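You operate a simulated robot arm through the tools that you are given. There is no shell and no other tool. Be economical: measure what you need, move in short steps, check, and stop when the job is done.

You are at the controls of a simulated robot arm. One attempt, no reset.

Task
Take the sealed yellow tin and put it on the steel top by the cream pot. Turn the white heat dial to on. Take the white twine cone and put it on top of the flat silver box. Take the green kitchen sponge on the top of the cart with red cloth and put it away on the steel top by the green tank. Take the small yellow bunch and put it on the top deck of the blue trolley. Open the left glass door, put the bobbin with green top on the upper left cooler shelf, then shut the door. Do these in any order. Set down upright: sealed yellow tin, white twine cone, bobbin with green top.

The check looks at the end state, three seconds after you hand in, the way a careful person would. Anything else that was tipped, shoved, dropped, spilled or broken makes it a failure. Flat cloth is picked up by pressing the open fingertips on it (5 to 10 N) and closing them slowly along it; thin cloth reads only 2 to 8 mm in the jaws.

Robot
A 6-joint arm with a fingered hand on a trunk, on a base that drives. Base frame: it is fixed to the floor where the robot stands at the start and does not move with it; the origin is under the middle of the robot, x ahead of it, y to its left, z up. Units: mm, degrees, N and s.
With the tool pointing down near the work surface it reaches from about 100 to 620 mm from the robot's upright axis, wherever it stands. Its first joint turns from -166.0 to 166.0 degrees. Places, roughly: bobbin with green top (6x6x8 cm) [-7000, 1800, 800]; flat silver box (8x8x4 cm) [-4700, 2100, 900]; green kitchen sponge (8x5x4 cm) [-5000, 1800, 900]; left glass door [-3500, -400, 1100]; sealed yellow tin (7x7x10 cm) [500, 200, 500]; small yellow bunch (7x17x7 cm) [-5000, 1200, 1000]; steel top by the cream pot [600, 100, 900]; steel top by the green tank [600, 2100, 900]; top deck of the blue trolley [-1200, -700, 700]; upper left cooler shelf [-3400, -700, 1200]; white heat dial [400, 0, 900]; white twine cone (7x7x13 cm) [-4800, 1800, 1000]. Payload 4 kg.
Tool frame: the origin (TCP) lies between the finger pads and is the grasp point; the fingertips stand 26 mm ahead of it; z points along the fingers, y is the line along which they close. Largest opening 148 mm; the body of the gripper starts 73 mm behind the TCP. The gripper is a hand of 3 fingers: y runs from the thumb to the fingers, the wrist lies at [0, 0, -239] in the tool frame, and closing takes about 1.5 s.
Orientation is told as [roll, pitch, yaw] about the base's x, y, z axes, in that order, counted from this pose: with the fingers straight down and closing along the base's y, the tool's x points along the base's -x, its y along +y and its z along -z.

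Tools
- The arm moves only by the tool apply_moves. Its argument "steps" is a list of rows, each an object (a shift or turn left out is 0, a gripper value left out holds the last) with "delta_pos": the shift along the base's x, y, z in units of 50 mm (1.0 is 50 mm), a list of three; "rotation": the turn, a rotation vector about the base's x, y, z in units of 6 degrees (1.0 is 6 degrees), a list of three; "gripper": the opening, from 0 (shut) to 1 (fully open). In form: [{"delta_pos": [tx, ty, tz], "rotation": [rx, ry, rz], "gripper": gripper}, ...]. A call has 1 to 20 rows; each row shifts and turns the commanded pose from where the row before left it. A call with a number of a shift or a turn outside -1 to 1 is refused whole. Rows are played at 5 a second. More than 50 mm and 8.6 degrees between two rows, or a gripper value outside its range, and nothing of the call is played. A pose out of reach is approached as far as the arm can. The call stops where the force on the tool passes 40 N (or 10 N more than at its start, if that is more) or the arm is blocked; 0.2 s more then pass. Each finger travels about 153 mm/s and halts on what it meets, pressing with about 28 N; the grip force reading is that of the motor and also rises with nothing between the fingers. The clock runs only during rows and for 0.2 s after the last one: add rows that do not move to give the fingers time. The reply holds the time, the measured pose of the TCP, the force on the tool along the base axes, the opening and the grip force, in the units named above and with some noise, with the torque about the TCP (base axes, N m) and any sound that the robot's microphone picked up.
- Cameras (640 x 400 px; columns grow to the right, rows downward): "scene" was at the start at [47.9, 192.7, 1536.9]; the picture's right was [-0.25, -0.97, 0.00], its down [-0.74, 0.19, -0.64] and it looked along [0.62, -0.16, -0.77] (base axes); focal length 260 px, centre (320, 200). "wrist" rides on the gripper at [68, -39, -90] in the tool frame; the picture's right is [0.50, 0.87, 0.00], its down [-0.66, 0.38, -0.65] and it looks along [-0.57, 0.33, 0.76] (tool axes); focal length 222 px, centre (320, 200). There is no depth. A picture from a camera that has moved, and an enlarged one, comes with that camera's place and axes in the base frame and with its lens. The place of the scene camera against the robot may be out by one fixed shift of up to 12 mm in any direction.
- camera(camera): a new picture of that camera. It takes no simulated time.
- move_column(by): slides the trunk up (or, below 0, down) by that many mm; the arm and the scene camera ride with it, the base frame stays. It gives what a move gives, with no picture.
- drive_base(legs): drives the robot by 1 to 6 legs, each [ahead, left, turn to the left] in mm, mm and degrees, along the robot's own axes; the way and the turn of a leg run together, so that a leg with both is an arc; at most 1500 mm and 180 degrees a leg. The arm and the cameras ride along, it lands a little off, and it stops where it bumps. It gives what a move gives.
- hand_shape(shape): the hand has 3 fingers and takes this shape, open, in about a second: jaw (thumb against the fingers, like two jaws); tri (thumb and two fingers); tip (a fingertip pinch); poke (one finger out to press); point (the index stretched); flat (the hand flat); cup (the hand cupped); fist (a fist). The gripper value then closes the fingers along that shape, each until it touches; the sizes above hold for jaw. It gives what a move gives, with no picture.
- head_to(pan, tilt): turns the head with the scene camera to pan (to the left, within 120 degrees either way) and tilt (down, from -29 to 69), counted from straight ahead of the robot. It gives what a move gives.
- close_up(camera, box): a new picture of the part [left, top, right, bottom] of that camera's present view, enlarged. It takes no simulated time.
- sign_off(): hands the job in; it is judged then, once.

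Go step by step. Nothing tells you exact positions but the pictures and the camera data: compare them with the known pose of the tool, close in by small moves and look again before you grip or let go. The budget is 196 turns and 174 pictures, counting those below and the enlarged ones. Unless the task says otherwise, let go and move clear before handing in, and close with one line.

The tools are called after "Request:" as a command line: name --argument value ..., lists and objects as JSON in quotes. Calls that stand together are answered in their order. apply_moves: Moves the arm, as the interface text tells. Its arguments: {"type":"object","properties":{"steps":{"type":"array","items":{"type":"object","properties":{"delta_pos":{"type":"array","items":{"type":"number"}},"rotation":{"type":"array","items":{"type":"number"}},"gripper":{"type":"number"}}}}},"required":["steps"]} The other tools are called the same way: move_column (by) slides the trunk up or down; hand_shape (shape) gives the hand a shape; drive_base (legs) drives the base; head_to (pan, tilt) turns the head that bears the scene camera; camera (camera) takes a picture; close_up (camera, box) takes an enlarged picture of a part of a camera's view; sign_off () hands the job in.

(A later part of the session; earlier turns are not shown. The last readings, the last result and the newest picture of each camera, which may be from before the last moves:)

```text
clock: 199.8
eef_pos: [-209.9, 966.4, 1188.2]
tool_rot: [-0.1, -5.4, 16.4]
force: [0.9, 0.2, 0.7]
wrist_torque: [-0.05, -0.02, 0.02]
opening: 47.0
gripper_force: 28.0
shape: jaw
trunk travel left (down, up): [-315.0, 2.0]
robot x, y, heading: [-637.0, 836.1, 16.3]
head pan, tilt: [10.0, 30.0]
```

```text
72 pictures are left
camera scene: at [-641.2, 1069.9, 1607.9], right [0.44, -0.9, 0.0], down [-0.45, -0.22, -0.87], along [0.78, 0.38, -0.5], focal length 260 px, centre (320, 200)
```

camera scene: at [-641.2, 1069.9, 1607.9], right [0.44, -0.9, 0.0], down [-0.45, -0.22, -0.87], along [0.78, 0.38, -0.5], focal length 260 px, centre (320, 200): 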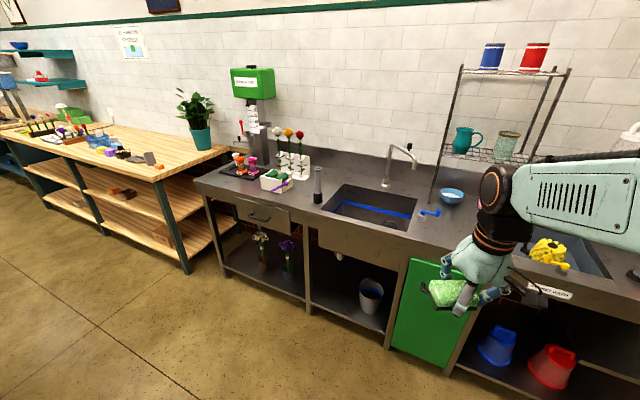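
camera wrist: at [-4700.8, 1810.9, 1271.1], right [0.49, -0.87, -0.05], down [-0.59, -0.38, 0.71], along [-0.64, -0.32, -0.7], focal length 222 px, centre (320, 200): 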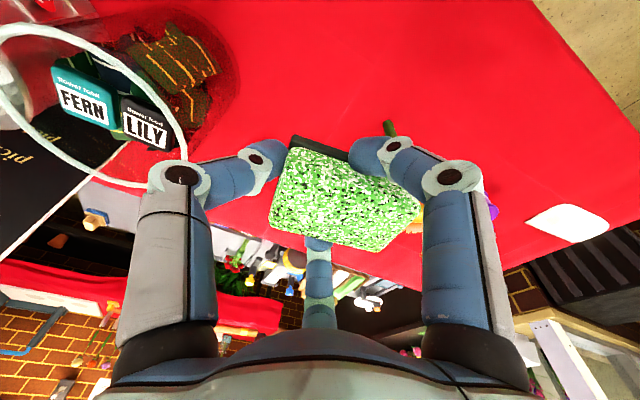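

The green tank stands at the counter's left end. Zooming in on the space by it.

Request:
close_up --camera "scene" --box '[180, 60, 360, 220]'

```text
2.50 times, centred on (270, 140) of scene
camera zoom: at [-641.2, 1069.9, 1607.9], right [0.44, -0.9, 0.0], down [-0.45, -0.22, -0.87], along [0.78, 0.38, -0.5], focal length 649 px, centre (445, 350)
```

zoom: 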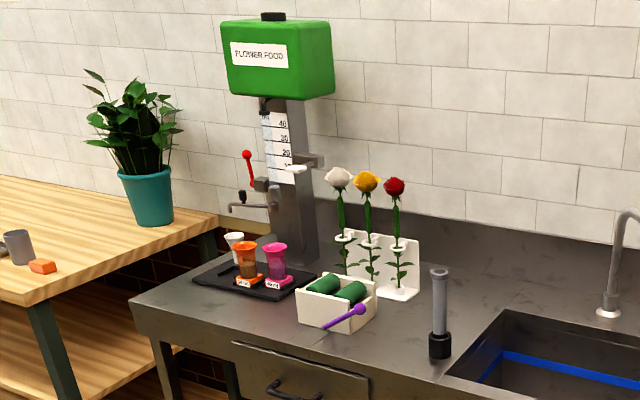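

Free space seems to be between and in front of the black tray and the white caddy. I'll drive over in front of it for a top view.

Request:
drive_base --legs '[[0, 0, -16.4], [0, 1230, 0], [480, 0, 0]]'

Request:
head_to --pan 0 --tilt 45

Request:
camera --camera "scene"

```text
clock: 214.3
eef_pos: [294.1, 2076.0, 1187.7]
tool_rot: [0.1, -5.4, 0.4]
force: [-0.1, 0.2, 0.1]
wrist_torque: [-0.01, 0.04, -0.02]
opening: 46.9
gripper_force: 28.1
shape: jaw
trunk travel left (down, up): [-315.0, 2.0]
robot x, y, heading: [-150.1, 2069.0, 0.3]
head pan, tilt: [10.0, 30.0]
```

```text
clock: 215.1
eef_pos: [294.4, 2076.4, 1188.9]
tool_rot: [0.0, -5.4, 0.4]
force: [0.0, 0.4, -0.2]
wrist_torque: [0.0, 0.01, 0.0]
opening: 47.0
gripper_force: 28.3
shape: jaw
trunk travel left (down, up): [-315.0, 2.0]
robot x, y, heading: [-150.9, 2062.6, 0.2]
head pan, tilt: [0.0, 45.0]
```

```text
70 pictures are left
camera scene: at [-100.1, 2279.2, 1585.4], right [0.0, -1.0, 0.0], down [-0.71, 0.0, -0.71], along [0.71, 0.0, -0.71], focal length 260 px, centre (320, 200)
```

scene: 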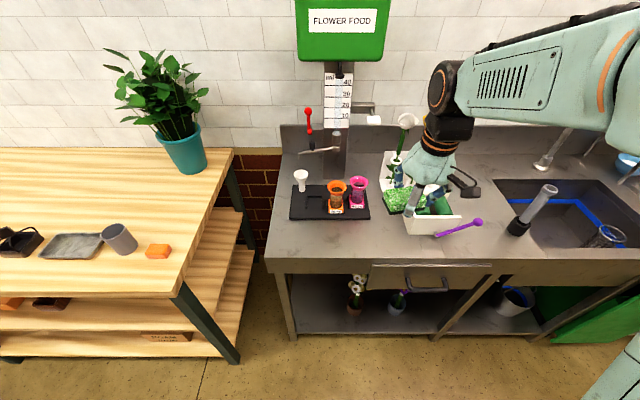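

Request:
apply_moves --steps '[{"delta_pos": [-0.7, -0.6, 0]}, {"delta_pos": [-0.3, -0.9, 0]}, {"delta_pos": [0, -0.9, 0]}, {"delta_pos": [0, -0.9, 0]}, {}]'

Request:
close_up --camera "scene" --box '[270, 100, 490, 270]'

```text
clock: 216.3
eef_pos: [245.0, 1910.7, 1188.1]
tool_rot: [-0.1, -5.4, 0.4]
force: [0.7, 0.2, 0.2]
wrist_torque: [-0.05, 0.02, -0.02]
opening: 46.9
gripper_force: 27.5
shape: jaw
trunk travel left (down, up): [-315.0, 2.0]
robot x, y, heading: [-151.1, 2066.7, -0.2]
head pan, tilt: [0.0, 45.0]
```

```text
2.35 times, centred on (380, 185) of scene
camera zoom: at [-100.1, 2279.9, 1585.2], right [0.0, -1.0, 0.0], down [-0.71, 0.0, -0.71], along [0.71, 0.0, -0.71], focal length 611 px, centre (179, 235)
```

zoom: 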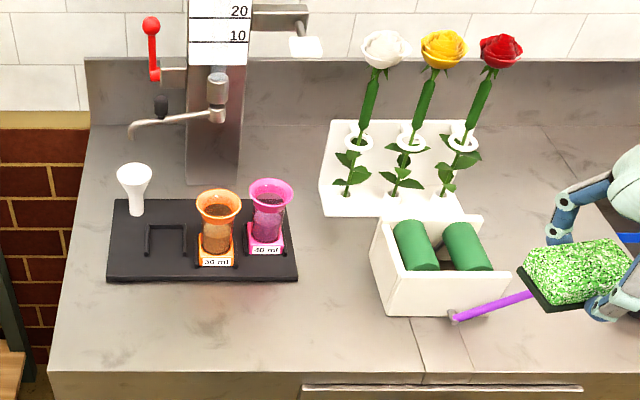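

There's a clear spot in front-right of the tray. I'll put the sponge near (478, 2068). Driving 110 mm ahead and moving over it.

Request:
drive_base --legs '[[110, 0, 0]]'

Request:
apply_moves --steps '[{"delta_pos": [0, 0.9, 0]}, {"delta_pos": [0, 0.9, 0]}, {"delta_pos": [0.2, 0.9, 0]}, {"delta_pos": [0.9, 0.4, 0]}, {"delta_pos": [0.9, 0, 0]}, {"delta_pos": [0.4, 0, -0.8]}, {"delta_pos": [0, 0, -0.9]}, {"delta_pos": [0, 0, -0.9]}, {"delta_pos": [0, 0, -0.9]}, {}]'

Request:
camera --camera "wrist"

Request:
close_up --camera "scene" --box '[250, 80, 470, 270]'

```text
clock: 217.4
eef_pos: [351.2, 1910.3, 1187.2]
tool_rot: [0.0, -5.4, 0.3]
force: [0.0, -0.8, -0.3]
wrist_torque: [0.01, -0.01, 0.01]
opening: 46.7
gripper_force: 27.8
shape: jaw
trunk travel left (down, up): [-315.0, 2.0]
robot x, y, heading: [-42.6, 2066.8, 0.1]
head pan, tilt: [0.0, 45.0]
```

```text
clock: 219.6
eef_pos: [472.9, 2064.9, 1011.3]
tool_rot: [0.0, -5.4, 0.3]
force: [-0.3, -1.0, 0.8]
wrist_torque: [-0.02, 0.03, 0.02]
opening: 46.4
gripper_force: 28.0
shape: jaw
trunk travel left (down, up): [-315.0, 2.0]
robot x, y, heading: [-40.7, 2069.9, 0.3]
head pan, tilt: [0.0, 45.0]
```

```text
68 pictures are left
camera wrist: at [395.7, 2025.3, 1094.4], right [-0.5, 0.86, -0.05], down [0.59, 0.38, 0.71], along [0.63, 0.33, -0.7], focal length 222 px, centre (320, 200)
```

wrist: 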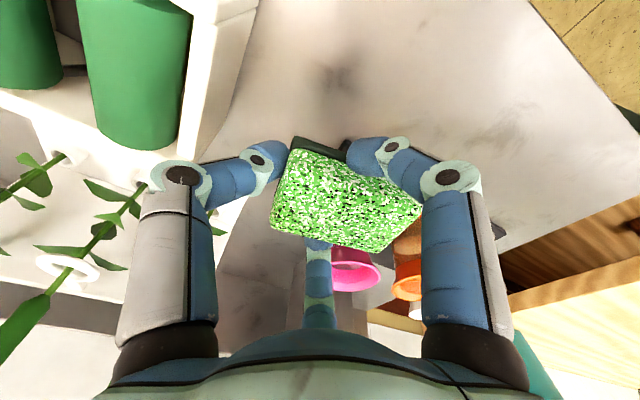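

```text
2.11 times, centred on (360, 175) of scene
camera zoom: at [6.8, 2279.3, 1585.4], right [0.0, -1.0, 0.0], down [-0.71, 0.0, -0.71], along [0.71, 0.0, -0.71], focal length 546 px, centre (236, 253)
```

zoom: 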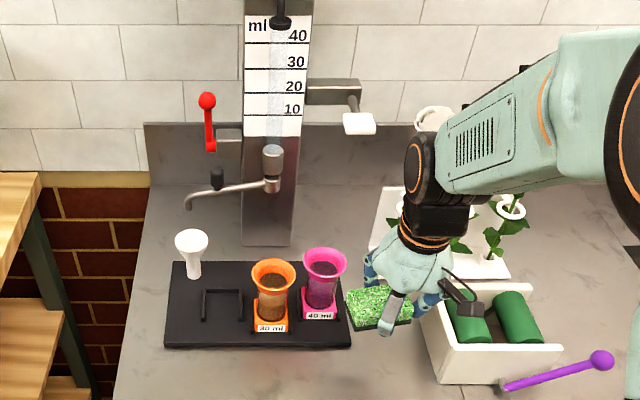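

Clear. Shifting 8 mm away from the caddy and lowering toward the counter.

Request:
apply_moves --steps '[{"delta_pos": [0, 0.16, -0.6]}, {"delta_pos": [0, 0, -0.6]}, {"delta_pos": [0, 0, -0.5]}, {"delta_pos": [0, 0, -0.16]}, {}]'

Request:
camera --camera "wrist"

Request:
close_up --camera "scene" --box '[250, 80, 470, 270]'

```text
clock: 220.8
eef_pos: [474.0, 2073.7, 919.9]
tool_rot: [0.0, -5.6, 0.3]
force: [-0.1, 0.2, 11.7]
wrist_torque: [0.37, -0.24, -0.02]
opening: 46.7
gripper_force: 28.4
shape: jaw
trunk travel left (down, up): [-315.0, 2.0]
robot x, y, heading: [-43.2, 2064.0, 0.1]
head pan, tilt: [0.0, 45.0]
```

```text
66 pictures are left
camera wrist: at [396.7, 2034.0, 1003.4], right [-0.5, 0.86, -0.05], down [0.59, 0.38, 0.71], along [0.64, 0.33, -0.7], focal length 222 px, centre (320, 200)
```

wrist: 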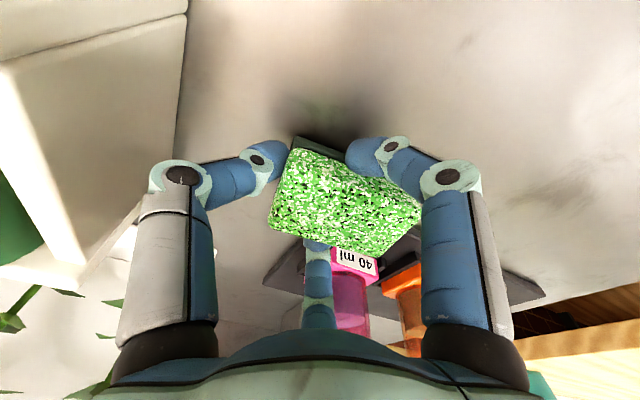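

```text
2.11 times, centred on (360, 175) of scene
camera zoom: at [6.3, 2279.3, 1585.5], right [0.0, -1.0, 0.0], down [-0.71, 0.0, -0.71], along [0.71, 0.0, -0.71], focal length 546 px, centre (236, 253)
```

zoom: 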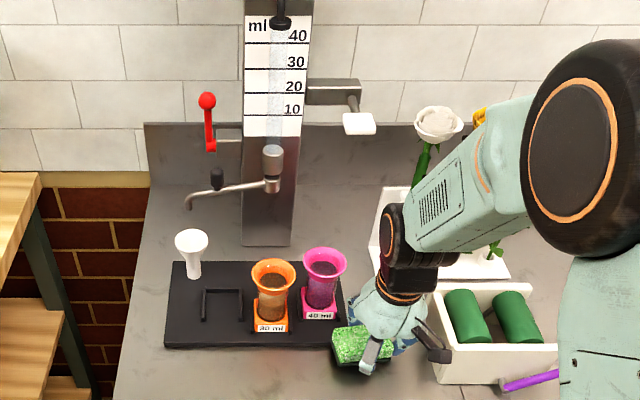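

It touched early, with the torque pointing at the tray's corner, so the sponge edge caught it. I'll lift, shift away from the tray, and lower again.

Request:
apply_moves --steps '[{"delta_pos": [0, 0, 0.4]}, {"delta_pos": [-0.4, -0.26, 0.1]}, {"delta_pos": [-0.1, 0, -0.2]}, {}]'

Request:
close_up --camera "scene" --box '[300, 160, 440, 260]'

Request:
camera --camera "wrist"

```text
clock: 221.8
eef_pos: [446.3, 2061.5, 933.7]
tool_rot: [0.0, -5.4, 0.3]
force: [-0.8, 0.8, -0.5]
wrist_torque: [0.0, 0.01, 0.0]
opening: 46.2
gripper_force: 28.1
shape: jaw
trunk travel left (down, up): [-315.0, 2.0]
robot x, y, heading: [-40.7, 2065.4, 0.1]
head pan, tilt: [0.0, 45.0]
```

```text
4.00 times, centred on (370, 210) of scene
camera zoom: at [7.1, 2279.2, 1585.3], right [0.0, -1.0, 0.0], down [-0.71, 0.0, -0.71], along [0.71, 0.0, -0.71], focal length 1038 px, centre (120, 160)
```

zoom: 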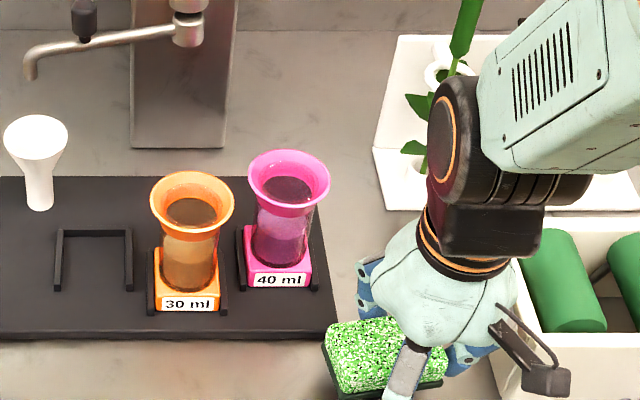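

```text
63 pictures are left
camera wrist: at [369.3, 2021.6, 1017.5], right [-0.5, 0.86, -0.05], down [0.59, 0.38, 0.71], along [0.63, 0.33, -0.7], focal length 222 px, centre (320, 200)
```

wrist: 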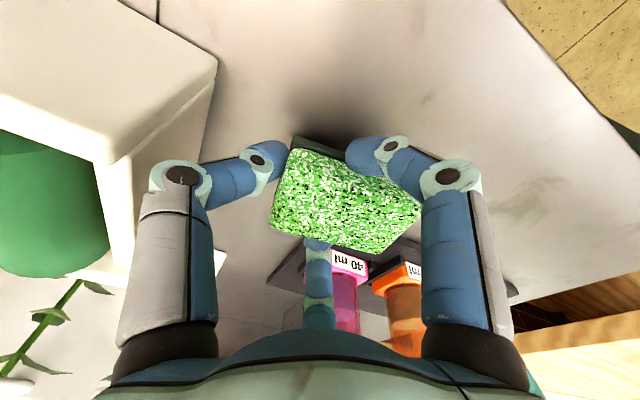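

Tray undisturbed. Lowering again in small steps.

Request:
apply_moves --steps '[{"delta_pos": [0, 0, -0.25]}, {"delta_pos": [0, 0, -0.1]}, {"delta_pos": [0, 0, -0.05]}, {}]'

Request:
apply_moves --steps '[{"delta_pos": [0, 0, -0.08]}, {}]'

```text
clock: 222.8
eef_pos: [446.0, 2059.3, 912.8]
tool_rot: [0.0, -5.4, 0.3]
force: [0.6, -0.4, -0.5]
wrist_torque: [-0.03, -0.01, 0.0]
opening: 46.6
gripper_force: 27.6
shape: jaw
trunk travel left (down, up): [-315.0, 2.0]
robot x, y, heading: [-43.9, 2069.0, 0.4]
head pan, tilt: [0.0, 45.0]
```

```text
clock: 223.4
eef_pos: [447.2, 2059.4, 909.5]
tool_rot: [0.1, -5.5, 0.3]
force: [-0.2, -1.2, 8.4]
wrist_torque: [0.06, 0.17, 0.02]
opening: 46.7
gripper_force: 27.9
shape: jaw
trunk travel left (down, up): [-315.0, 2.0]
robot x, y, heading: [-47.0, 2068.9, -0.0]
head pan, tilt: [0.0, 45.0]
```

Now it's resting on the counter. Opening gently and rising.

Request:
apply_moves --steps '[{"gripper": 0.36}, {"gripper": 0.42}, {"gripper": 0.48}, {"gripper": 0.52}, {}, {"delta_pos": [0, 0, 0.4]}, {"delta_pos": [0, 0, 0.8]}, {"delta_pos": [0, 0, 0.9]}, {"delta_pos": [-0.2, 0, 0.9]}, {"delta_pos": [-0.3, 0, 0.9]}, {"delta_pos": [-0.9, 0, 0.2]}, {"delta_pos": [-0.9, 0, 0]}]'

Request:
close_up --camera "scene" --box '[250, 80, 470, 270]'

```text
clock: 226.0
eef_pos: [329.9, 2063.4, 1113.7]
tool_rot: [0.0, -5.4, 0.3]
force: [0.2, -0.2, 0.0]
wrist_torque: [0.01, -0.02, 0.03]
opening: 76.6
gripper_force: 0.1
shape: jaw
trunk travel left (down, up): [-315.0, 2.0]
robot x, y, heading: [-39.6, 2066.2, 0.1]
head pan, tilt: [0.0, 45.0]
```

```text
2.11 times, centred on (360, 175) of scene
camera zoom: at [5.9, 2279.5, 1585.3], right [0.0, -1.0, 0.0], down [-0.71, 0.0, -0.71], along [0.71, 0.0, -0.71], focal length 546 px, centre (236, 253)
```

zoom: 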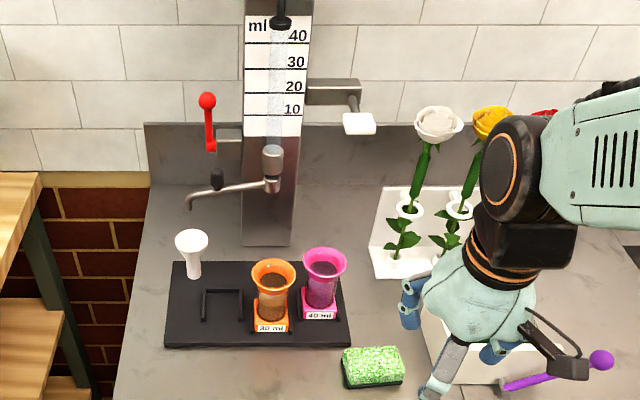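

The sponge is set down by the tank with nothing disturbed. Next is the yellow bunch at the cart's left end; I'll drive back to the cart's front-left corner.

Request:
apply_moves --steps '[{"delta_pos": [0, 0, 0.9], "rotation": [0, 0.45, 0], "gripper": 0.7}, {"delta_pos": [0, 0, 0.3], "rotation": [0, 0.45, 0]}]'

Request:
drive_base --legs '[[-480, 0, 0], [0, -1230, 0], [0, 0, 180], [1500, 0, 0], [1500, 0, 0], [480, 0, 0]]'

Request:
camera --camera "scene"

```text
clock: 226.6
eef_pos: [333.4, 2061.6, 1173.4]
tool_rot: [0.0, 0.0, 0.3]
force: [-0.2, 0.5, -0.4]
wrist_torque: [0.0, 0.03, -0.03]
opening: 103.3
gripper_force: 0.0
shape: jaw
trunk travel left (down, up): [-315.0, 2.0]
robot x, y, heading: [-43.7, 2069.9, 0.1]
head pan, tilt: [0.0, 45.0]
```

```text
clock: 264.0
eef_pos: [-4381.4, 838.1, 1173.1]
tool_rot: [0.1, 0.0, -179.0]
force: [-0.6, 0.4, -0.2]
wrist_torque: [0.01, -0.03, -0.02]
opening: 103.0
gripper_force: 0.0
shape: jaw
trunk travel left (down, up): [-315.0, 2.0]
robot x, y, heading: [-4005.5, 836.3, -179.3]
head pan, tilt: [0.0, 45.0]
```

```text
61 pictures are left
camera scene: at [-4050.6, 628.3, 1585.2], right [-0.01, 1.0, 0.0], down [0.71, 0.01, -0.71], along [-0.71, -0.01, -0.71], focal length 260 px, centre (320, 200)
```

scene: 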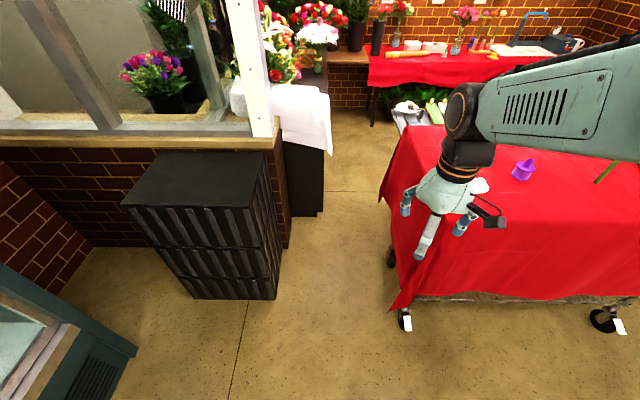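

I'll move to about (-4690, 750) and turn to face the bunch diagonally.

Request:
drive_base --legs '[[685, 84, 0], [0, 0, -56]]'

Request:
camera --camera "scene"

Request:
camera --camera "wrist"

```text
clock: 270.3
eef_pos: [-4901.6, 1057.7, 1175.4]
tool_rot: [0.0, 0.0, 124.8]
force: [-0.7, 0.7, -0.2]
wrist_torque: [0.01, 0.02, 0.02]
opening: 103.2
gripper_force: 0.1
shape: jaw
trunk travel left (down, up): [-315.0, 2.0]
robot x, y, heading: [-4693.5, 741.9, 124.5]
head pan, tilt: [0.0, 45.0]
```

```text
60 pictures are left
camera scene: at [-4893.4, 667.3, 1585.3], right [0.82, 0.57, 0.0], down [0.4, -0.58, -0.71], along [-0.4, 0.58, -0.71], focal length 260 px, centre (320, 200)
```

scene: 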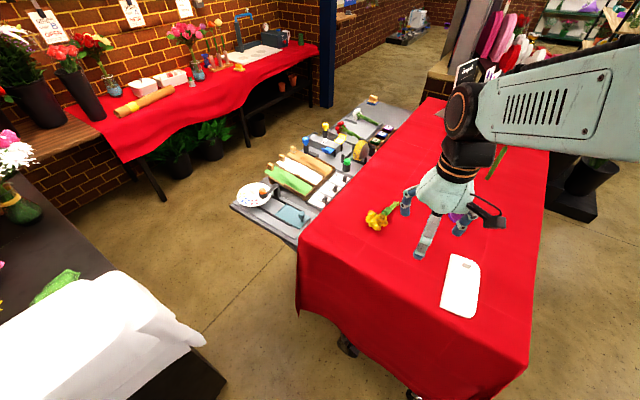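

```text
59 pictures are left
camera wrist: at [-4833.0, 1023.5, 1264.1], right [-0.43, -0.9, 0.0], down [-0.68, 0.32, 0.65], along [-0.59, 0.28, -0.76], focal length 222 px, centre (320, 200)
```

wrist: 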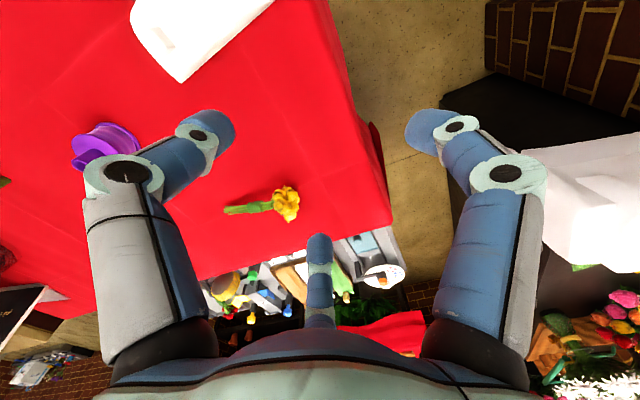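

The bunch's head is near (-5048, 1200) and its stem runs toward +y. I'll turn the hand so it closes across the stem, move above about (-5043, 1245), and lower partway.

Request:
apply_moves --steps '[{"delta_pos": [-0.4, 0.5, 0], "rotation": [0, 0, -1]}, {"delta_pos": [-0.4, 0.5, 0], "rotation": [0, 0, -1]}, {"delta_pos": [-0.4, 0.5, 0], "rotation": [0, 0, -1]}, {"delta_pos": [-0.4, 0.55, 0], "rotation": [0, 0, -1]}, {"delta_pos": [-0.4, 0.55, 0], "rotation": [0, 0, -1]}, {"delta_pos": [-0.4, 0.55, 0], "rotation": [0, 0, -1]}, {"delta_pos": [-0.4, 0.55, 0], "rotation": [0, 0, -1]}, {"delta_pos": [0, 0, -0.7], "rotation": [0, 0, -0.6]}, {"delta_pos": [0, 0, -0.7]}, {"delta_pos": [0, 0, -0.7]}, {}]'

Request:
camera --camera "wrist"

Request:
close_up --camera "scene" --box '[330, 150, 490, 270]'

```text
clock: 272.7
eef_pos: [-5040.7, 1240.3, 1066.9]
tool_rot: [0.0, 0.0, 79.0]
force: [0.1, -0.2, -0.7]
wrist_torque: [-0.01, 0.0, 0.03]
opening: 103.3
gripper_force: 0.0
shape: jaw
trunk travel left (down, up): [-315.0, 2.0]
robot x, y, heading: [-4695.2, 743.6, 124.6]
head pan, tilt: [0.0, 45.0]
```

```text
58 pictures are left
camera wrist: at [-5016.5, 1166.2, 1157.7], right [-0.94, -0.33, 0.0], down [-0.25, 0.71, 0.65], along [-0.21, 0.62, -0.76], focal length 222 px, centre (320, 200)
```

wrist: 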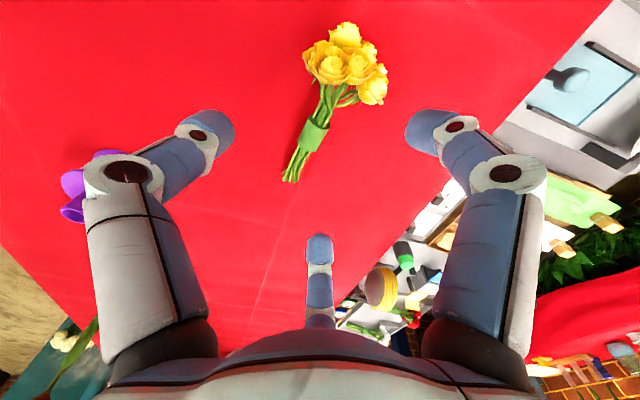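

```text
3.33 times, centred on (410, 210) of scene
camera zoom: at [-4893.3, 667.1, 1585.3], right [0.82, 0.57, 0.0], down [0.4, -0.58, -0.71], along [-0.4, 0.58, -0.71], focal length 865 px, centre (20, 167)
```

zoom: 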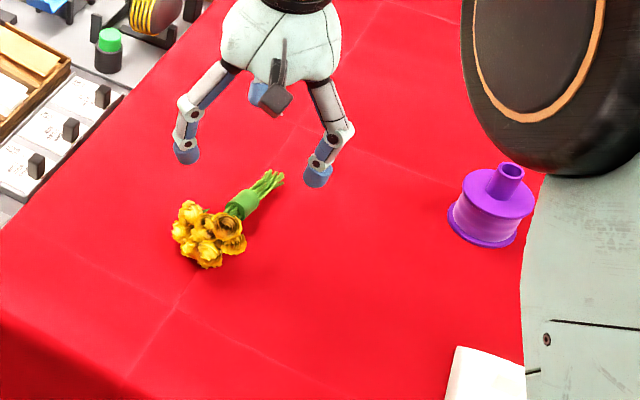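

I'll grip at the stem just past the green band, (-5042, 1275), with a narrower opening so the fingers miss the flower heads, and a small forward tilt for reach.

Request:
apply_moves --steps '[{"delta_pos": [0, 0.35, 0], "rotation": [0.55, 0.38, 0], "gripper": 0.38}, {"delta_pos": [0, 0.35, -0.5], "rotation": [0.55, 0.38, 0]}, {"delta_pos": [0, 0, -0.6]}, {"delta_pos": [0, 0, -0.4]}, {}]'

Request:
camera --camera "wrist"

Request:
close_up --camera "scene" --box '[330, 150, 490, 270]'

```text
clock: 273.9
eef_pos: [-5041.5, 1275.7, 996.1]
tool_rot: [5.7, -5.6, 78.9]
force: [-0.2, 0.2, -0.5]
wrist_torque: [-0.01, -0.03, 0.01]
opening: 56.3
gripper_force: 0.1
shape: jaw
trunk travel left (down, up): [-315.0, 2.0]
robot x, y, heading: [-4694.1, 744.4, 124.7]
head pan, tilt: [0.0, 45.0]
```

```text
56 pictures are left
camera wrist: at [-5010.8, 1191.6, 1073.4], right [-0.94, -0.33, 0.04], down [-0.19, 0.63, 0.75], along [-0.27, 0.7, -0.66], focal length 222 px, centre (320, 200)
```

wrist: 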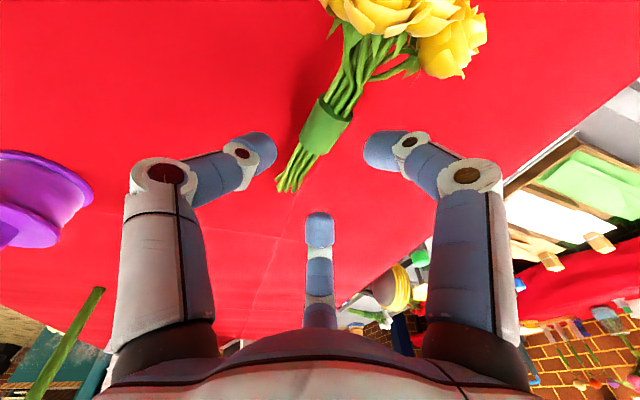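

```text
3.33 times, centred on (410, 210) of scene
camera zoom: at [-4893.4, 667.2, 1585.3], right [0.82, 0.57, 0.0], down [0.4, -0.58, -0.71], along [-0.4, 0.58, -0.71], focal length 865 px, centre (20, 167)
```

zoom: 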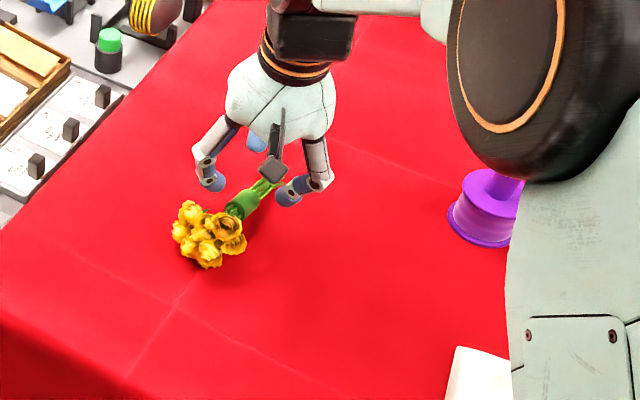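

Request:
apply_moves --steps '[{"delta_pos": [-0.04, -0.06, -0.4]}, {"delta_pos": [0, 0, -0.26]}, {}]'

Request:
camera --camera "wrist"

```text
clock: 274.7
eef_pos: [-5045.0, 1274.1, 960.7]
tool_rot: [5.7, -5.6, 78.9]
force: [0.6, -0.7, -0.4]
wrist_torque: [-0.01, 0.01, -0.02]
opening: 56.5
gripper_force: 0.0
shape: jaw
trunk travel left (down, up): [-315.0, 2.0]
robot x, y, heading: [-4695.6, 743.1, 124.6]
head pan, tilt: [0.0, 45.0]
```

```text
54 pictures are left
camera wrist: at [-5013.3, 1189.3, 1040.0], right [-0.94, -0.33, 0.04], down [-0.19, 0.63, 0.75], along [-0.27, 0.7, -0.66], focal length 222 px, centre (320, 200)
```

wrist: 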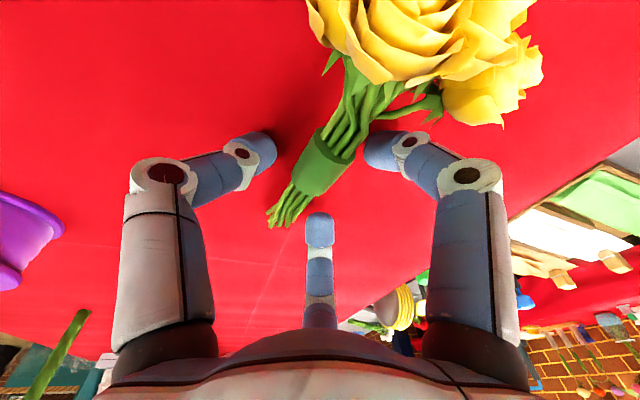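

The fingers surround the band. Closing slowly.

Request:
apply_moves --steps '[{"gripper": 0.3}, {"gripper": 0.22}, {"gripper": 0.15}, {"gripper": 0.08}, {"gripper": 0}, {}, {}, {}]'

Request:
camera --camera "wrist"

```text
clock: 276.5
eef_pos: [-5043.2, 1274.1, 961.8]
tool_rot: [5.6, -5.6, 78.9]
force: [-0.3, -1.2, -2.0]
wrist_torque: [0.06, 0.01, 0.01]
opening: 5.7
gripper_force: 28.0
shape: jaw
trunk travel left (down, up): [-315.0, 2.0]
robot x, y, heading: [-4692.5, 745.7, 124.6]
head pan, tilt: [0.0, 45.0]
```

```text
53 pictures are left
camera wrist: at [-5013.3, 1189.4, 1040.0], right [-0.94, -0.33, 0.04], down [-0.19, 0.63, 0.75], along [-0.27, 0.7, -0.66], focal length 222 px, centre (320, 200)
```

wrist: 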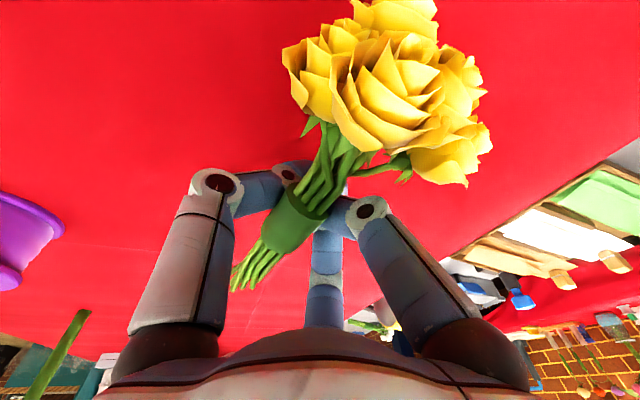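

The bunch has ridden up onto the closed fingers. I'll lift slightly to see how it's held.

Request:
apply_moves --steps '[{"delta_pos": [0, 0, 0.2]}, {"delta_pos": [0, 0, 0.3]}, {}]'

Request:
camera --camera "wrist"

Request:
close_up --camera "scene" --box '[330, 150, 490, 270]'

```text
clock: 277.3
eef_pos: [-5043.4, 1273.8, 986.9]
tool_rot: [5.8, -5.6, 78.9]
force: [0.0, 0.2, -0.8]
wrist_torque: [0.06, 0.02, 0.01]
opening: 5.8
gripper_force: 28.2
shape: jaw
trunk travel left (down, up): [-315.0, 2.0]
robot x, y, heading: [-4693.4, 745.9, 124.5]
head pan, tilt: [0.0, 45.0]
```

```text
52 pictures are left
camera wrist: at [-5013.5, 1189.5, 1065.2], right [-0.94, -0.33, 0.04], down [-0.19, 0.63, 0.75], along [-0.27, 0.7, -0.66], focal length 222 px, centre (320, 200)
```

wrist: 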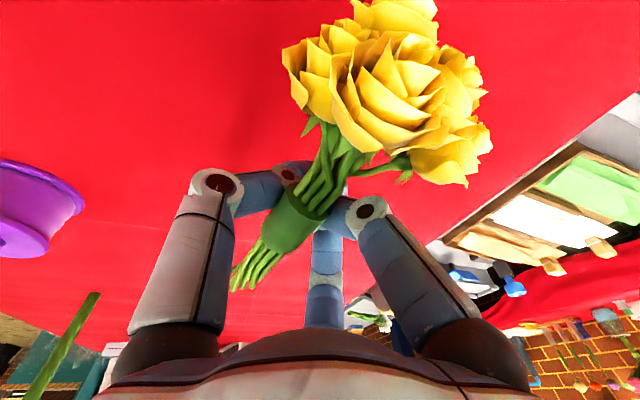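

```text
3.33 times, centred on (410, 210) of scene
camera zoom: at [-4893.5, 667.5, 1585.3], right [0.82, 0.57, 0.0], down [0.4, -0.58, -0.71], along [-0.4, 0.58, -0.71], focal length 865 px, centre (20, 167)
```

zoom: 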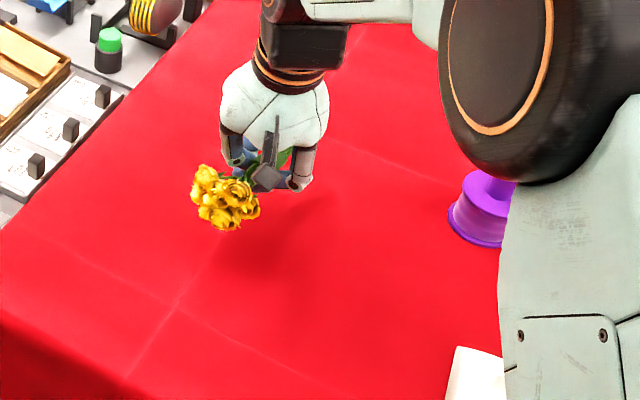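

It's pinched firmly and hasn't shifted. I'll raise and retract, then drive to the blue trolley.

Request:
apply_moves --steps '[{"delta_pos": [0, 0, 0.9]}, {"delta_pos": [0, 0, 0.9]}, {"delta_pos": [0, 0, 0.9]}, {"delta_pos": [0, 0, 0.9]}, {"delta_pos": [0.5, -0.75, 0], "rotation": [-0.55, -0.38, 0]}, {"delta_pos": [0.5, -0.75, 0], "rotation": [-0.55, -0.38, 0]}, {"delta_pos": [0.5, -0.75, 0]}, {"delta_pos": [0.5, -0.75, 0]}, {"delta_pos": [0.4, -0.6, 0]}, {}]'

Request:
drive_base --legs '[[-303, -572, 0], [0, 0, -141], [1500, 0, 0], [1400, 0, 0], [0, 0, -73.7]]'

Request:
camera --camera "scene"

Request:
camera --camera "wrist"

```text
clock: 279.5
eef_pos: [-4923.7, 1098.2, 1166.7]
tool_rot: [0.0, 0.0, 79.0]
force: [-0.5, 0.1, -0.6]
wrist_torque: [0.02, -0.04, 0.01]
opening: 5.4
gripper_force: 28.2
shape: jaw
trunk travel left (down, up): [-315.0, 2.0]
robot x, y, heading: [-4690.2, 742.5, 124.6]
head pan, tilt: [0.0, 45.0]
```

```text
clock: 307.6
eef_pos: [-1209.2, -248.3, 1167.7]
tool_rot: [0.0, 0.0, -132.1]
force: [-0.4, 0.4, -0.1]
wrist_torque: [-0.03, 0.04, 0.01]
opening: 4.6
gripper_force: 28.2
shape: jaw
trunk travel left (down, up): [-315.0, 2.0]
robot x, y, heading: [-1222.5, 173.8, -86.6]
head pan, tilt: [0.0, 45.0]
```

```text
50 pictures are left
camera scene: at [-1008.8, 136.6, 1585.3], right [-1.0, -0.06, 0.0], down [-0.04, 0.71, -0.71], along [0.04, -0.71, -0.71], focal length 260 px, centre (320, 200)
```

scene: 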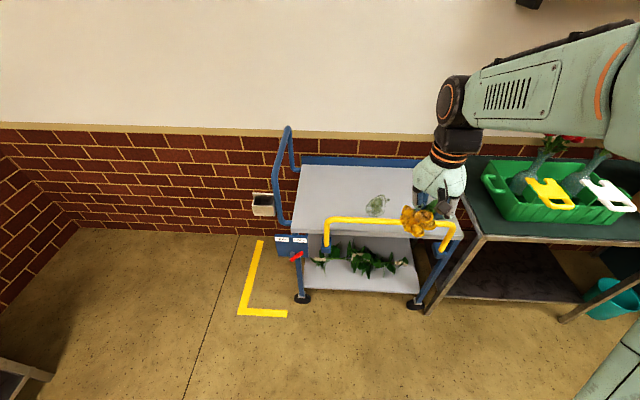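

```text
49 pictures are left
camera wrist: at [-1194.4, -173.7, 1257.1], right [0.98, -0.21, 0.0], down [-0.16, -0.74, 0.65], along [-0.14, -0.64, -0.76], focal length 222 px, centre (320, 200)
```

wrist: 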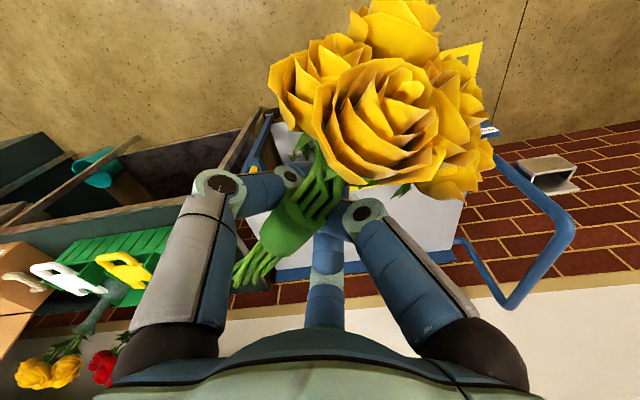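

I see the trolley: deck roughly x -1463..-845, y -1020..-548, with a glass item near (-1229, -731) and a yellow handle along the front edge. I'll place the bunch at about (-1000, -790); first drive closer.

Request:
drive_base --legs '[[390, 145, -3]]'

Request:
head_to --pan 0 --tilt 60

Request:
camera --camera "scene"

```text
clock: 310.1
eef_pos: [-1073.7, -633.3, 1167.5]
tool_rot: [0.0, 0.0, -135.2]
force: [-0.7, 0.0, -1.3]
wrist_torque: [-0.01, -0.03, -0.02]
opening: 4.3
gripper_force: 28.1
shape: jaw
trunk travel left (down, up): [-315.0, 2.0]
robot x, y, heading: [-1065.6, -215.2, -89.8]
head pan, tilt: [0.0, 45.0]
```

```text
clock: 310.9
eef_pos: [-1075.1, -635.8, 1166.6]
tool_rot: [0.1, 0.0, -135.1]
force: [-1.4, 0.7, -1.7]
wrist_torque: [-0.02, 0.0, -0.03]
opening: 4.5
gripper_force: 27.9
shape: jaw
trunk travel left (down, up): [-315.0, 2.0]
robot x, y, heading: [-1065.6, -214.2, -89.5]
head pan, tilt: [0.0, 60.0]
```

```text
48 pictures are left
camera scene: at [-853.0, -245.4, 1565.9], right [-1.0, 0.0, 0.0], down [0.0, 0.87, -0.5], along [0.0, -0.5, -0.87], focal length 260 px, centre (320, 200)
```

scene: 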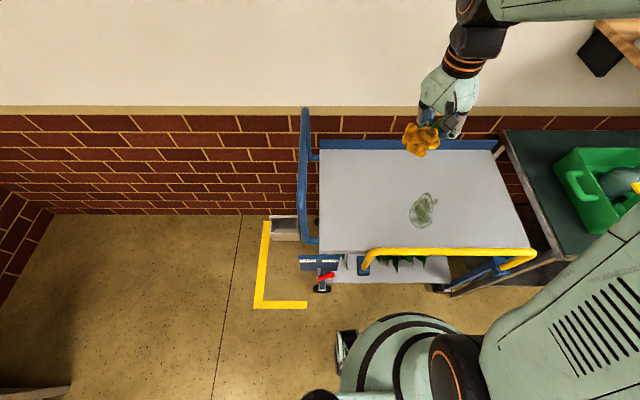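

The deck is near z≈715 with clear space on its left. I'll move over (-1000, -790) and lower the column.

Request:
apply_moves --steps '[{"delta_pos": [0.4, -0.8, 0]}, {"delta_pos": [0.4, -0.8, 0]}, {"delta_pos": [0.4, -0.8, 0]}, {"delta_pos": [0.3, -0.7, 0]}, {}]'

Request:
move_column --by -300

Request:
camera --camera "scene"

Request:
camera --camera "wrist"

```text
clock: 312.1
eef_pos: [-999.3, -788.1, 1166.8]
tool_rot: [0.1, 0.0, -135.2]
force: [0.1, 0.0, -1.4]
wrist_torque: [0.0, -0.02, 0.01]
opening: 1.8
gripper_force: 28.0
shape: jaw
trunk travel left (down, up): [-315.0, 2.0]
robot x, y, heading: [-1062.9, -213.0, -89.6]
head pan, tilt: [0.0, 60.0]
```

```text
clock: 315.1
eef_pos: [-998.7, -789.3, 867.0]
tool_rot: [0.0, 0.0, -135.3]
force: [1.0, 0.5, -1.4]
wrist_torque: [0.01, -0.03, 0.01]
opening: 2.3
gripper_force: 28.0
shape: jaw
trunk travel left (down, up): [-15.0, 302.0]
robot x, y, heading: [-1064.7, -212.1, -90.0]
head pan, tilt: [0.0, 60.0]
```

```text
47 pictures are left
camera scene: at [-852.7, -300.2, 1258.3], right [-1.0, 0.0, 0.0], down [0.0, 0.87, -0.5], along [0.0, -0.5, -0.87], focal length 260 px, centre (320, 200)
```

scene: 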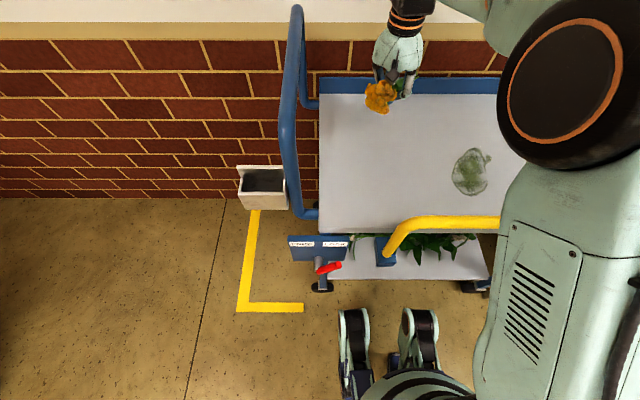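

```text
46 pictures are left
camera wrist: at [-980.1, -714.9, 957.2], right [0.96, -0.26, 0.0], down [-0.2, -0.73, 0.65], along [-0.17, -0.63, -0.76], focal length 222 px, centre (320, 200)
```

wrist: 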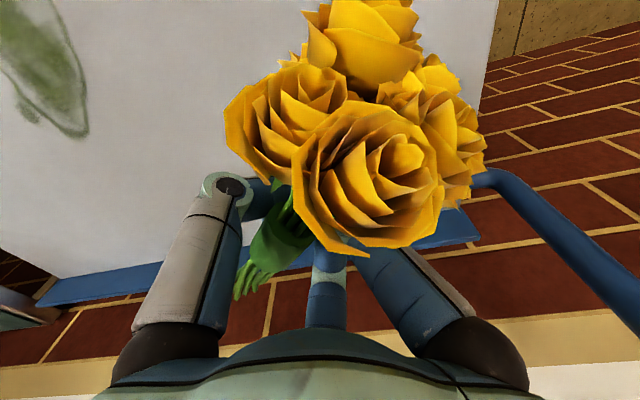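

Over the deck with good clearance, though the bunch is working up in the grip, so I'll set it down now. Lowering until contact.

Request:
apply_moves --steps '[{"delta_pos": [0, 0, -0.6]}, {"delta_pos": [0, 0, -0.6]}, {"delta_pos": [0, 0, -0.4]}, {"delta_pos": [0, 0, -0.3]}, {"delta_pos": [0, 0, -0.1]}, {}]'

Request:
camera --camera "wrist"

Request:
close_up --camera "scene" --box '[300, 40, 500, 240]'

```text
clock: 316.5
eef_pos: [-998.4, -789.5, 766.9]
tool_rot: [0.1, 0.0, -135.2]
force: [0.4, 0.0, -0.5]
wrist_torque: [-0.03, 0.01, -0.01]
opening: 2.0
gripper_force: 27.4
shape: jaw
trunk travel left (down, up): [-15.0, 302.0]
robot x, y, heading: [-1063.8, -213.8, -89.9]
head pan, tilt: [0.0, 60.0]
```

```text
45 pictures are left
camera wrist: at [-979.7, -714.8, 856.8], right [0.96, -0.26, 0.0], down [-0.2, -0.73, 0.65], along [-0.17, -0.63, -0.76], focal length 222 px, centre (320, 200)
```

wrist: 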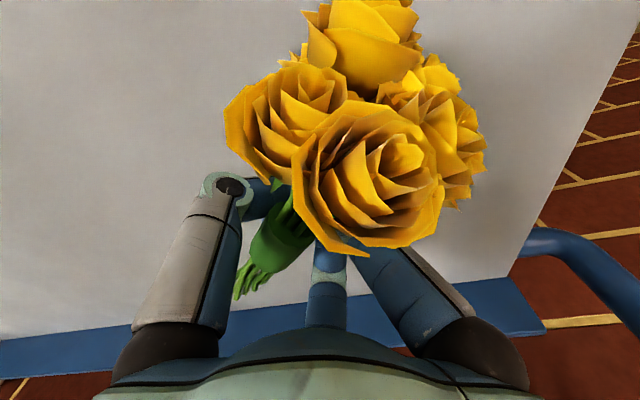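

```text
2.00 times, centred on (400, 140) of scene
camera zoom: at [-852.7, -300.3, 1258.3], right [-1.0, 0.0, 0.0], down [0.0, 0.87, -0.5], along [0.0, -0.5, -0.87], focal length 519 px, centre (160, 320)
```

zoom: 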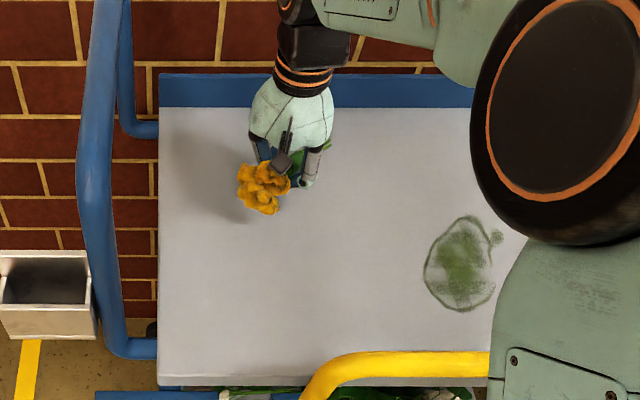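

Request:
apply_moves --steps '[{"delta_pos": [0, 0, -0.2]}, {"delta_pos": [0, 0, -0.1]}, {}]'

Request:
apply_moves --steps '[{"delta_pos": [0, 0, -0.1]}, {"delta_pos": [0, 0, -0.1]}, {}]'

```text
clock: 317.3
eef_pos: [-998.4, -789.2, 757.7]
tool_rot: [0.4, -0.4, -135.3]
force: [0.4, 6.5, 20.2]
wrist_torque: [0.09, -0.07, 0.01]
opening: 3.5
gripper_force: 28.5
shape: jaw
trunk travel left (down, up): [-15.0, 302.0]
robot x, y, heading: [-1064.2, -212.4, -89.8]
head pan, tilt: [0.0, 60.0]
stopped in row 3: the force on the tool passed its limit at 41 N (the readings are from after the stop); the commanded pose is now the measured one
```

```text
clock: 317.7
eef_pos: [-1000.1, -790.6, 756.6]
tool_rot: [0.7, -0.6, -135.3]
force: [-0.1, 6.4, 22.6]
wrist_torque: [0.12, -0.08, 0.03]
opening: 3.8
gripper_force: 28.4
shape: jaw
trunk travel left (down, up): [-15.0, 302.0]
robot x, y, heading: [-1063.6, -213.9, -89.8]
head pan, tilt: [0.0, 60.0]
stopped in row 2: the force on the tool passed its limit at 44 N (the readings are from after the stop); the commanded pose is now the measured one
```

Contact. Easing up 4 mm and opening slowly so the bunch settles.

Request:
apply_moves --steps '[{"delta_pos": [0, 0, 0.1]}, {"gripper": 0.08}, {"gripper": 0.16}, {"gripper": 0.25}, {"gripper": 0.35}, {"gripper": 0.5}, {"gripper": 0.65}, {}]'

Request:
camera --camera "wrist"

Request:
close_up --camera "scene" --box '[300, 40, 500, 240]'

```text
clock: 319.0
eef_pos: [-998.7, -792.7, 765.2]
tool_rot: [1.0, -0.9, -135.3]
force: [0.2, -2.8, 31.7]
wrist_torque: [0.33, 0.12, 0.04]
opening: 65.1
gripper_force: 0.0
shape: jaw
trunk travel left (down, up): [-15.0, 302.0]
robot x, y, heading: [-1064.0, -212.7, -89.8]
head pan, tilt: [0.0, 60.0]
stopped in row 6: the force on the tool passed its limit at 44 N (the readings are from after the stop); the commanded pose is now the measured one
```

```text
43 pictures are left
camera wrist: at [-980.8, -716.1, 853.4], right [0.96, -0.26, 0.01], down [-0.2, -0.71, 0.67], along [-0.17, -0.65, -0.74], focal length 222 px, centre (320, 200)
```

wrist: 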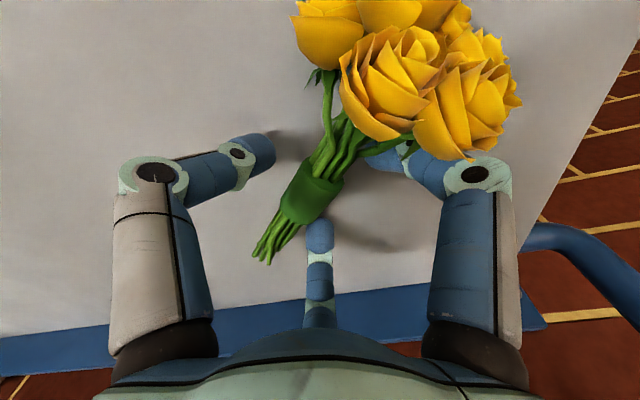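

```text
2.00 times, centred on (400, 140) of scene
camera zoom: at [-853.1, -298.0, 1258.5], right [-1.0, 0.0, 0.0], down [0.0, 0.87, -0.5], along [0.0, -0.5, -0.87], focal length 519 px, centre (160, 320)
```

zoom: 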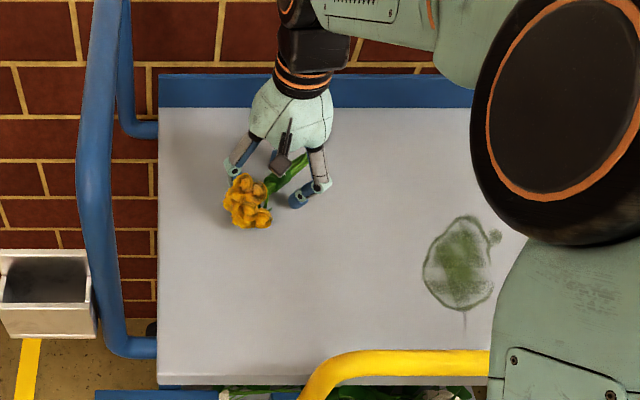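

One finger is still under the flower heads. I'll ease up slightly, slide the hand toward the stem end (away from the heads), then look again.

Request:
apply_moves --steps '[{"delta_pos": [0, 0, 0.08]}, {"delta_pos": [-0.1, -0.35, 0.02]}, {"delta_pos": [-0.1, -0.35, 0]}, {"delta_pos": [-0.05, -0.3, 0]}, {}]'

Request:
camera --camera "wrist"

```text
clock: 320.2
eef_pos: [-1014.1, -842.3, 764.6]
tool_rot: [0.6, -0.7, -135.3]
force: [-0.8, -0.6, -0.6]
wrist_torque: [0.02, 0.03, -0.02]
opening: 14.9
gripper_force: 28.1
shape: jaw
trunk travel left (down, up): [-15.0, 302.0]
robot x, y, heading: [-1064.2, -213.5, -89.8]
head pan, tilt: [0.0, 60.0]
```

```text
41 pictures are left
camera wrist: at [-994.6, -765.9, 853.6], right [0.96, -0.26, 0.0], down [-0.2, -0.72, 0.66], along [-0.17, -0.64, -0.75], focal length 222 px, centre (320, 200)
```

wrist: 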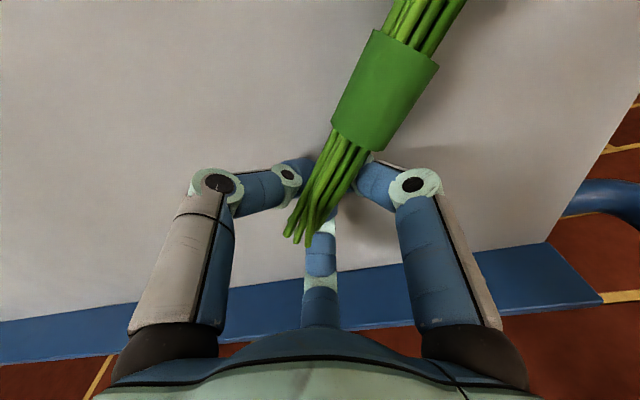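

The grip value had reverted and it re-closed on the stem ends. I'll open explicitly and look.

Request:
apply_moves --steps '[{"gripper": 0.2}, {"gripper": 0.3}, {"gripper": 0.4, "delta_pos": [0, 0, 0.06]}, {"gripper": 0.5, "delta_pos": [0, 0, 0.06]}, {"gripper": 0.6}, {"gripper": 0.6}]'

Request:
camera --camera "wrist"

```text
clock: 321.6
eef_pos: [-1012.7, -842.1, 771.7]
tool_rot: [0.6, -0.7, -135.4]
force: [-0.4, -0.5, 0.5]
wrist_torque: [0.0, 0.01, 0.01]
opening: 88.1
gripper_force: 0.0
shape: jaw
trunk travel left (down, up): [-15.0, 302.0]
robot x, y, heading: [-1064.8, -209.0, -89.8]
head pan, tilt: [0.0, 60.0]
```

```text
40 pictures are left
camera wrist: at [-993.9, -765.9, 860.8], right [0.96, -0.26, 0.0], down [-0.2, -0.72, 0.67], along [-0.17, -0.64, -0.75], focal length 222 px, centre (320, 200)
```

wrist: 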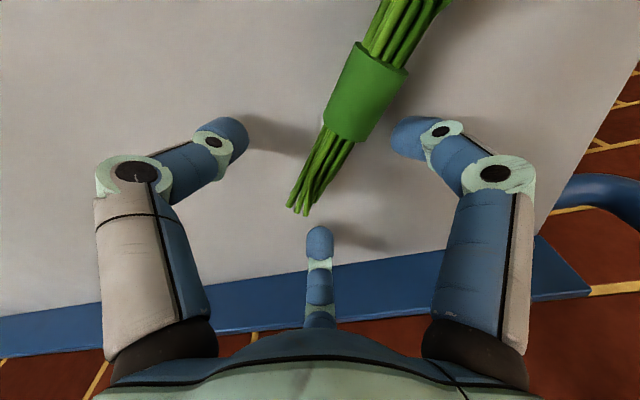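

Free of the bunch now. Rising clear and raising the column, then checking.

Request:
apply_moves --steps '[{"delta_pos": [0, 0, 0.6], "gripper": 0.6}, {"delta_pos": [0, 0, 0.9]}, {"delta_pos": [0, 0, 0.9]}, {"delta_pos": [0, 0, 0.9]}, {"delta_pos": [0, 0, 0.9]}, {"delta_pos": [0, 0.9, 0]}, {"delta_pos": [0, 0.9, 0]}, {"delta_pos": [0, 0.9, 0]}]'

Request:
move_column --by 290

Request:
close_up --camera "scene" --box '[290, 100, 550, 280]'

```text
clock: 323.4
eef_pos: [-1012.2, -698.9, 977.5]
tool_rot: [0.7, -0.7, -135.3]
force: [-0.2, 0.5, 0.5]
wrist_torque: [0.01, 0.0, 0.02]
opening: 88.5
gripper_force: 0.0
shape: jaw
out of reach, approached as far as the arm can: row 5
trunk travel left (down, up): [-15.0, 302.0]
robot x, y, heading: [-1060.2, -211.6, -90.0]
head pan, tilt: [0.0, 60.0]
```

```text
clock: 326.3
eef_pos: [-1013.4, -697.1, 1267.8]
tool_rot: [0.6, -0.5, -135.4]
force: [0.4, -0.2, 0.3]
wrist_torque: [0.0, -0.05, 0.0]
opening: 88.4
gripper_force: 0.1
shape: jaw
trunk travel left (down, up): [-305.0, 12.0]
robot x, y, heading: [-1065.2, -212.9, -89.7]
head pan, tilt: [0.0, 60.0]
```

```text
2.22 times, centred on (420, 190) of scene
camera zoom: at [-853.1, -246.1, 1556.7], right [-1.0, 0.0, 0.0], down [0.0, 0.87, -0.5], along [0.0, -0.5, -0.87], focal length 577 px, centre (98, 222)
```

zoom: 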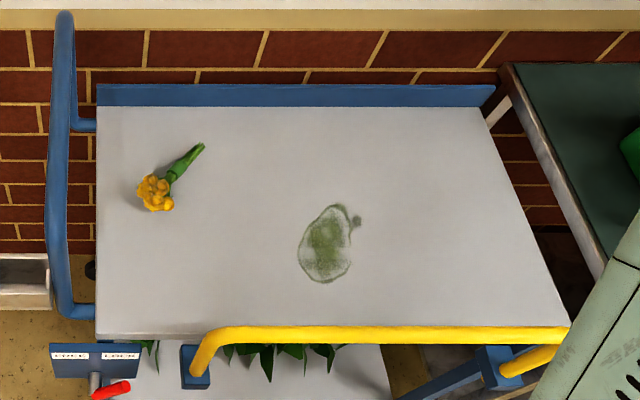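

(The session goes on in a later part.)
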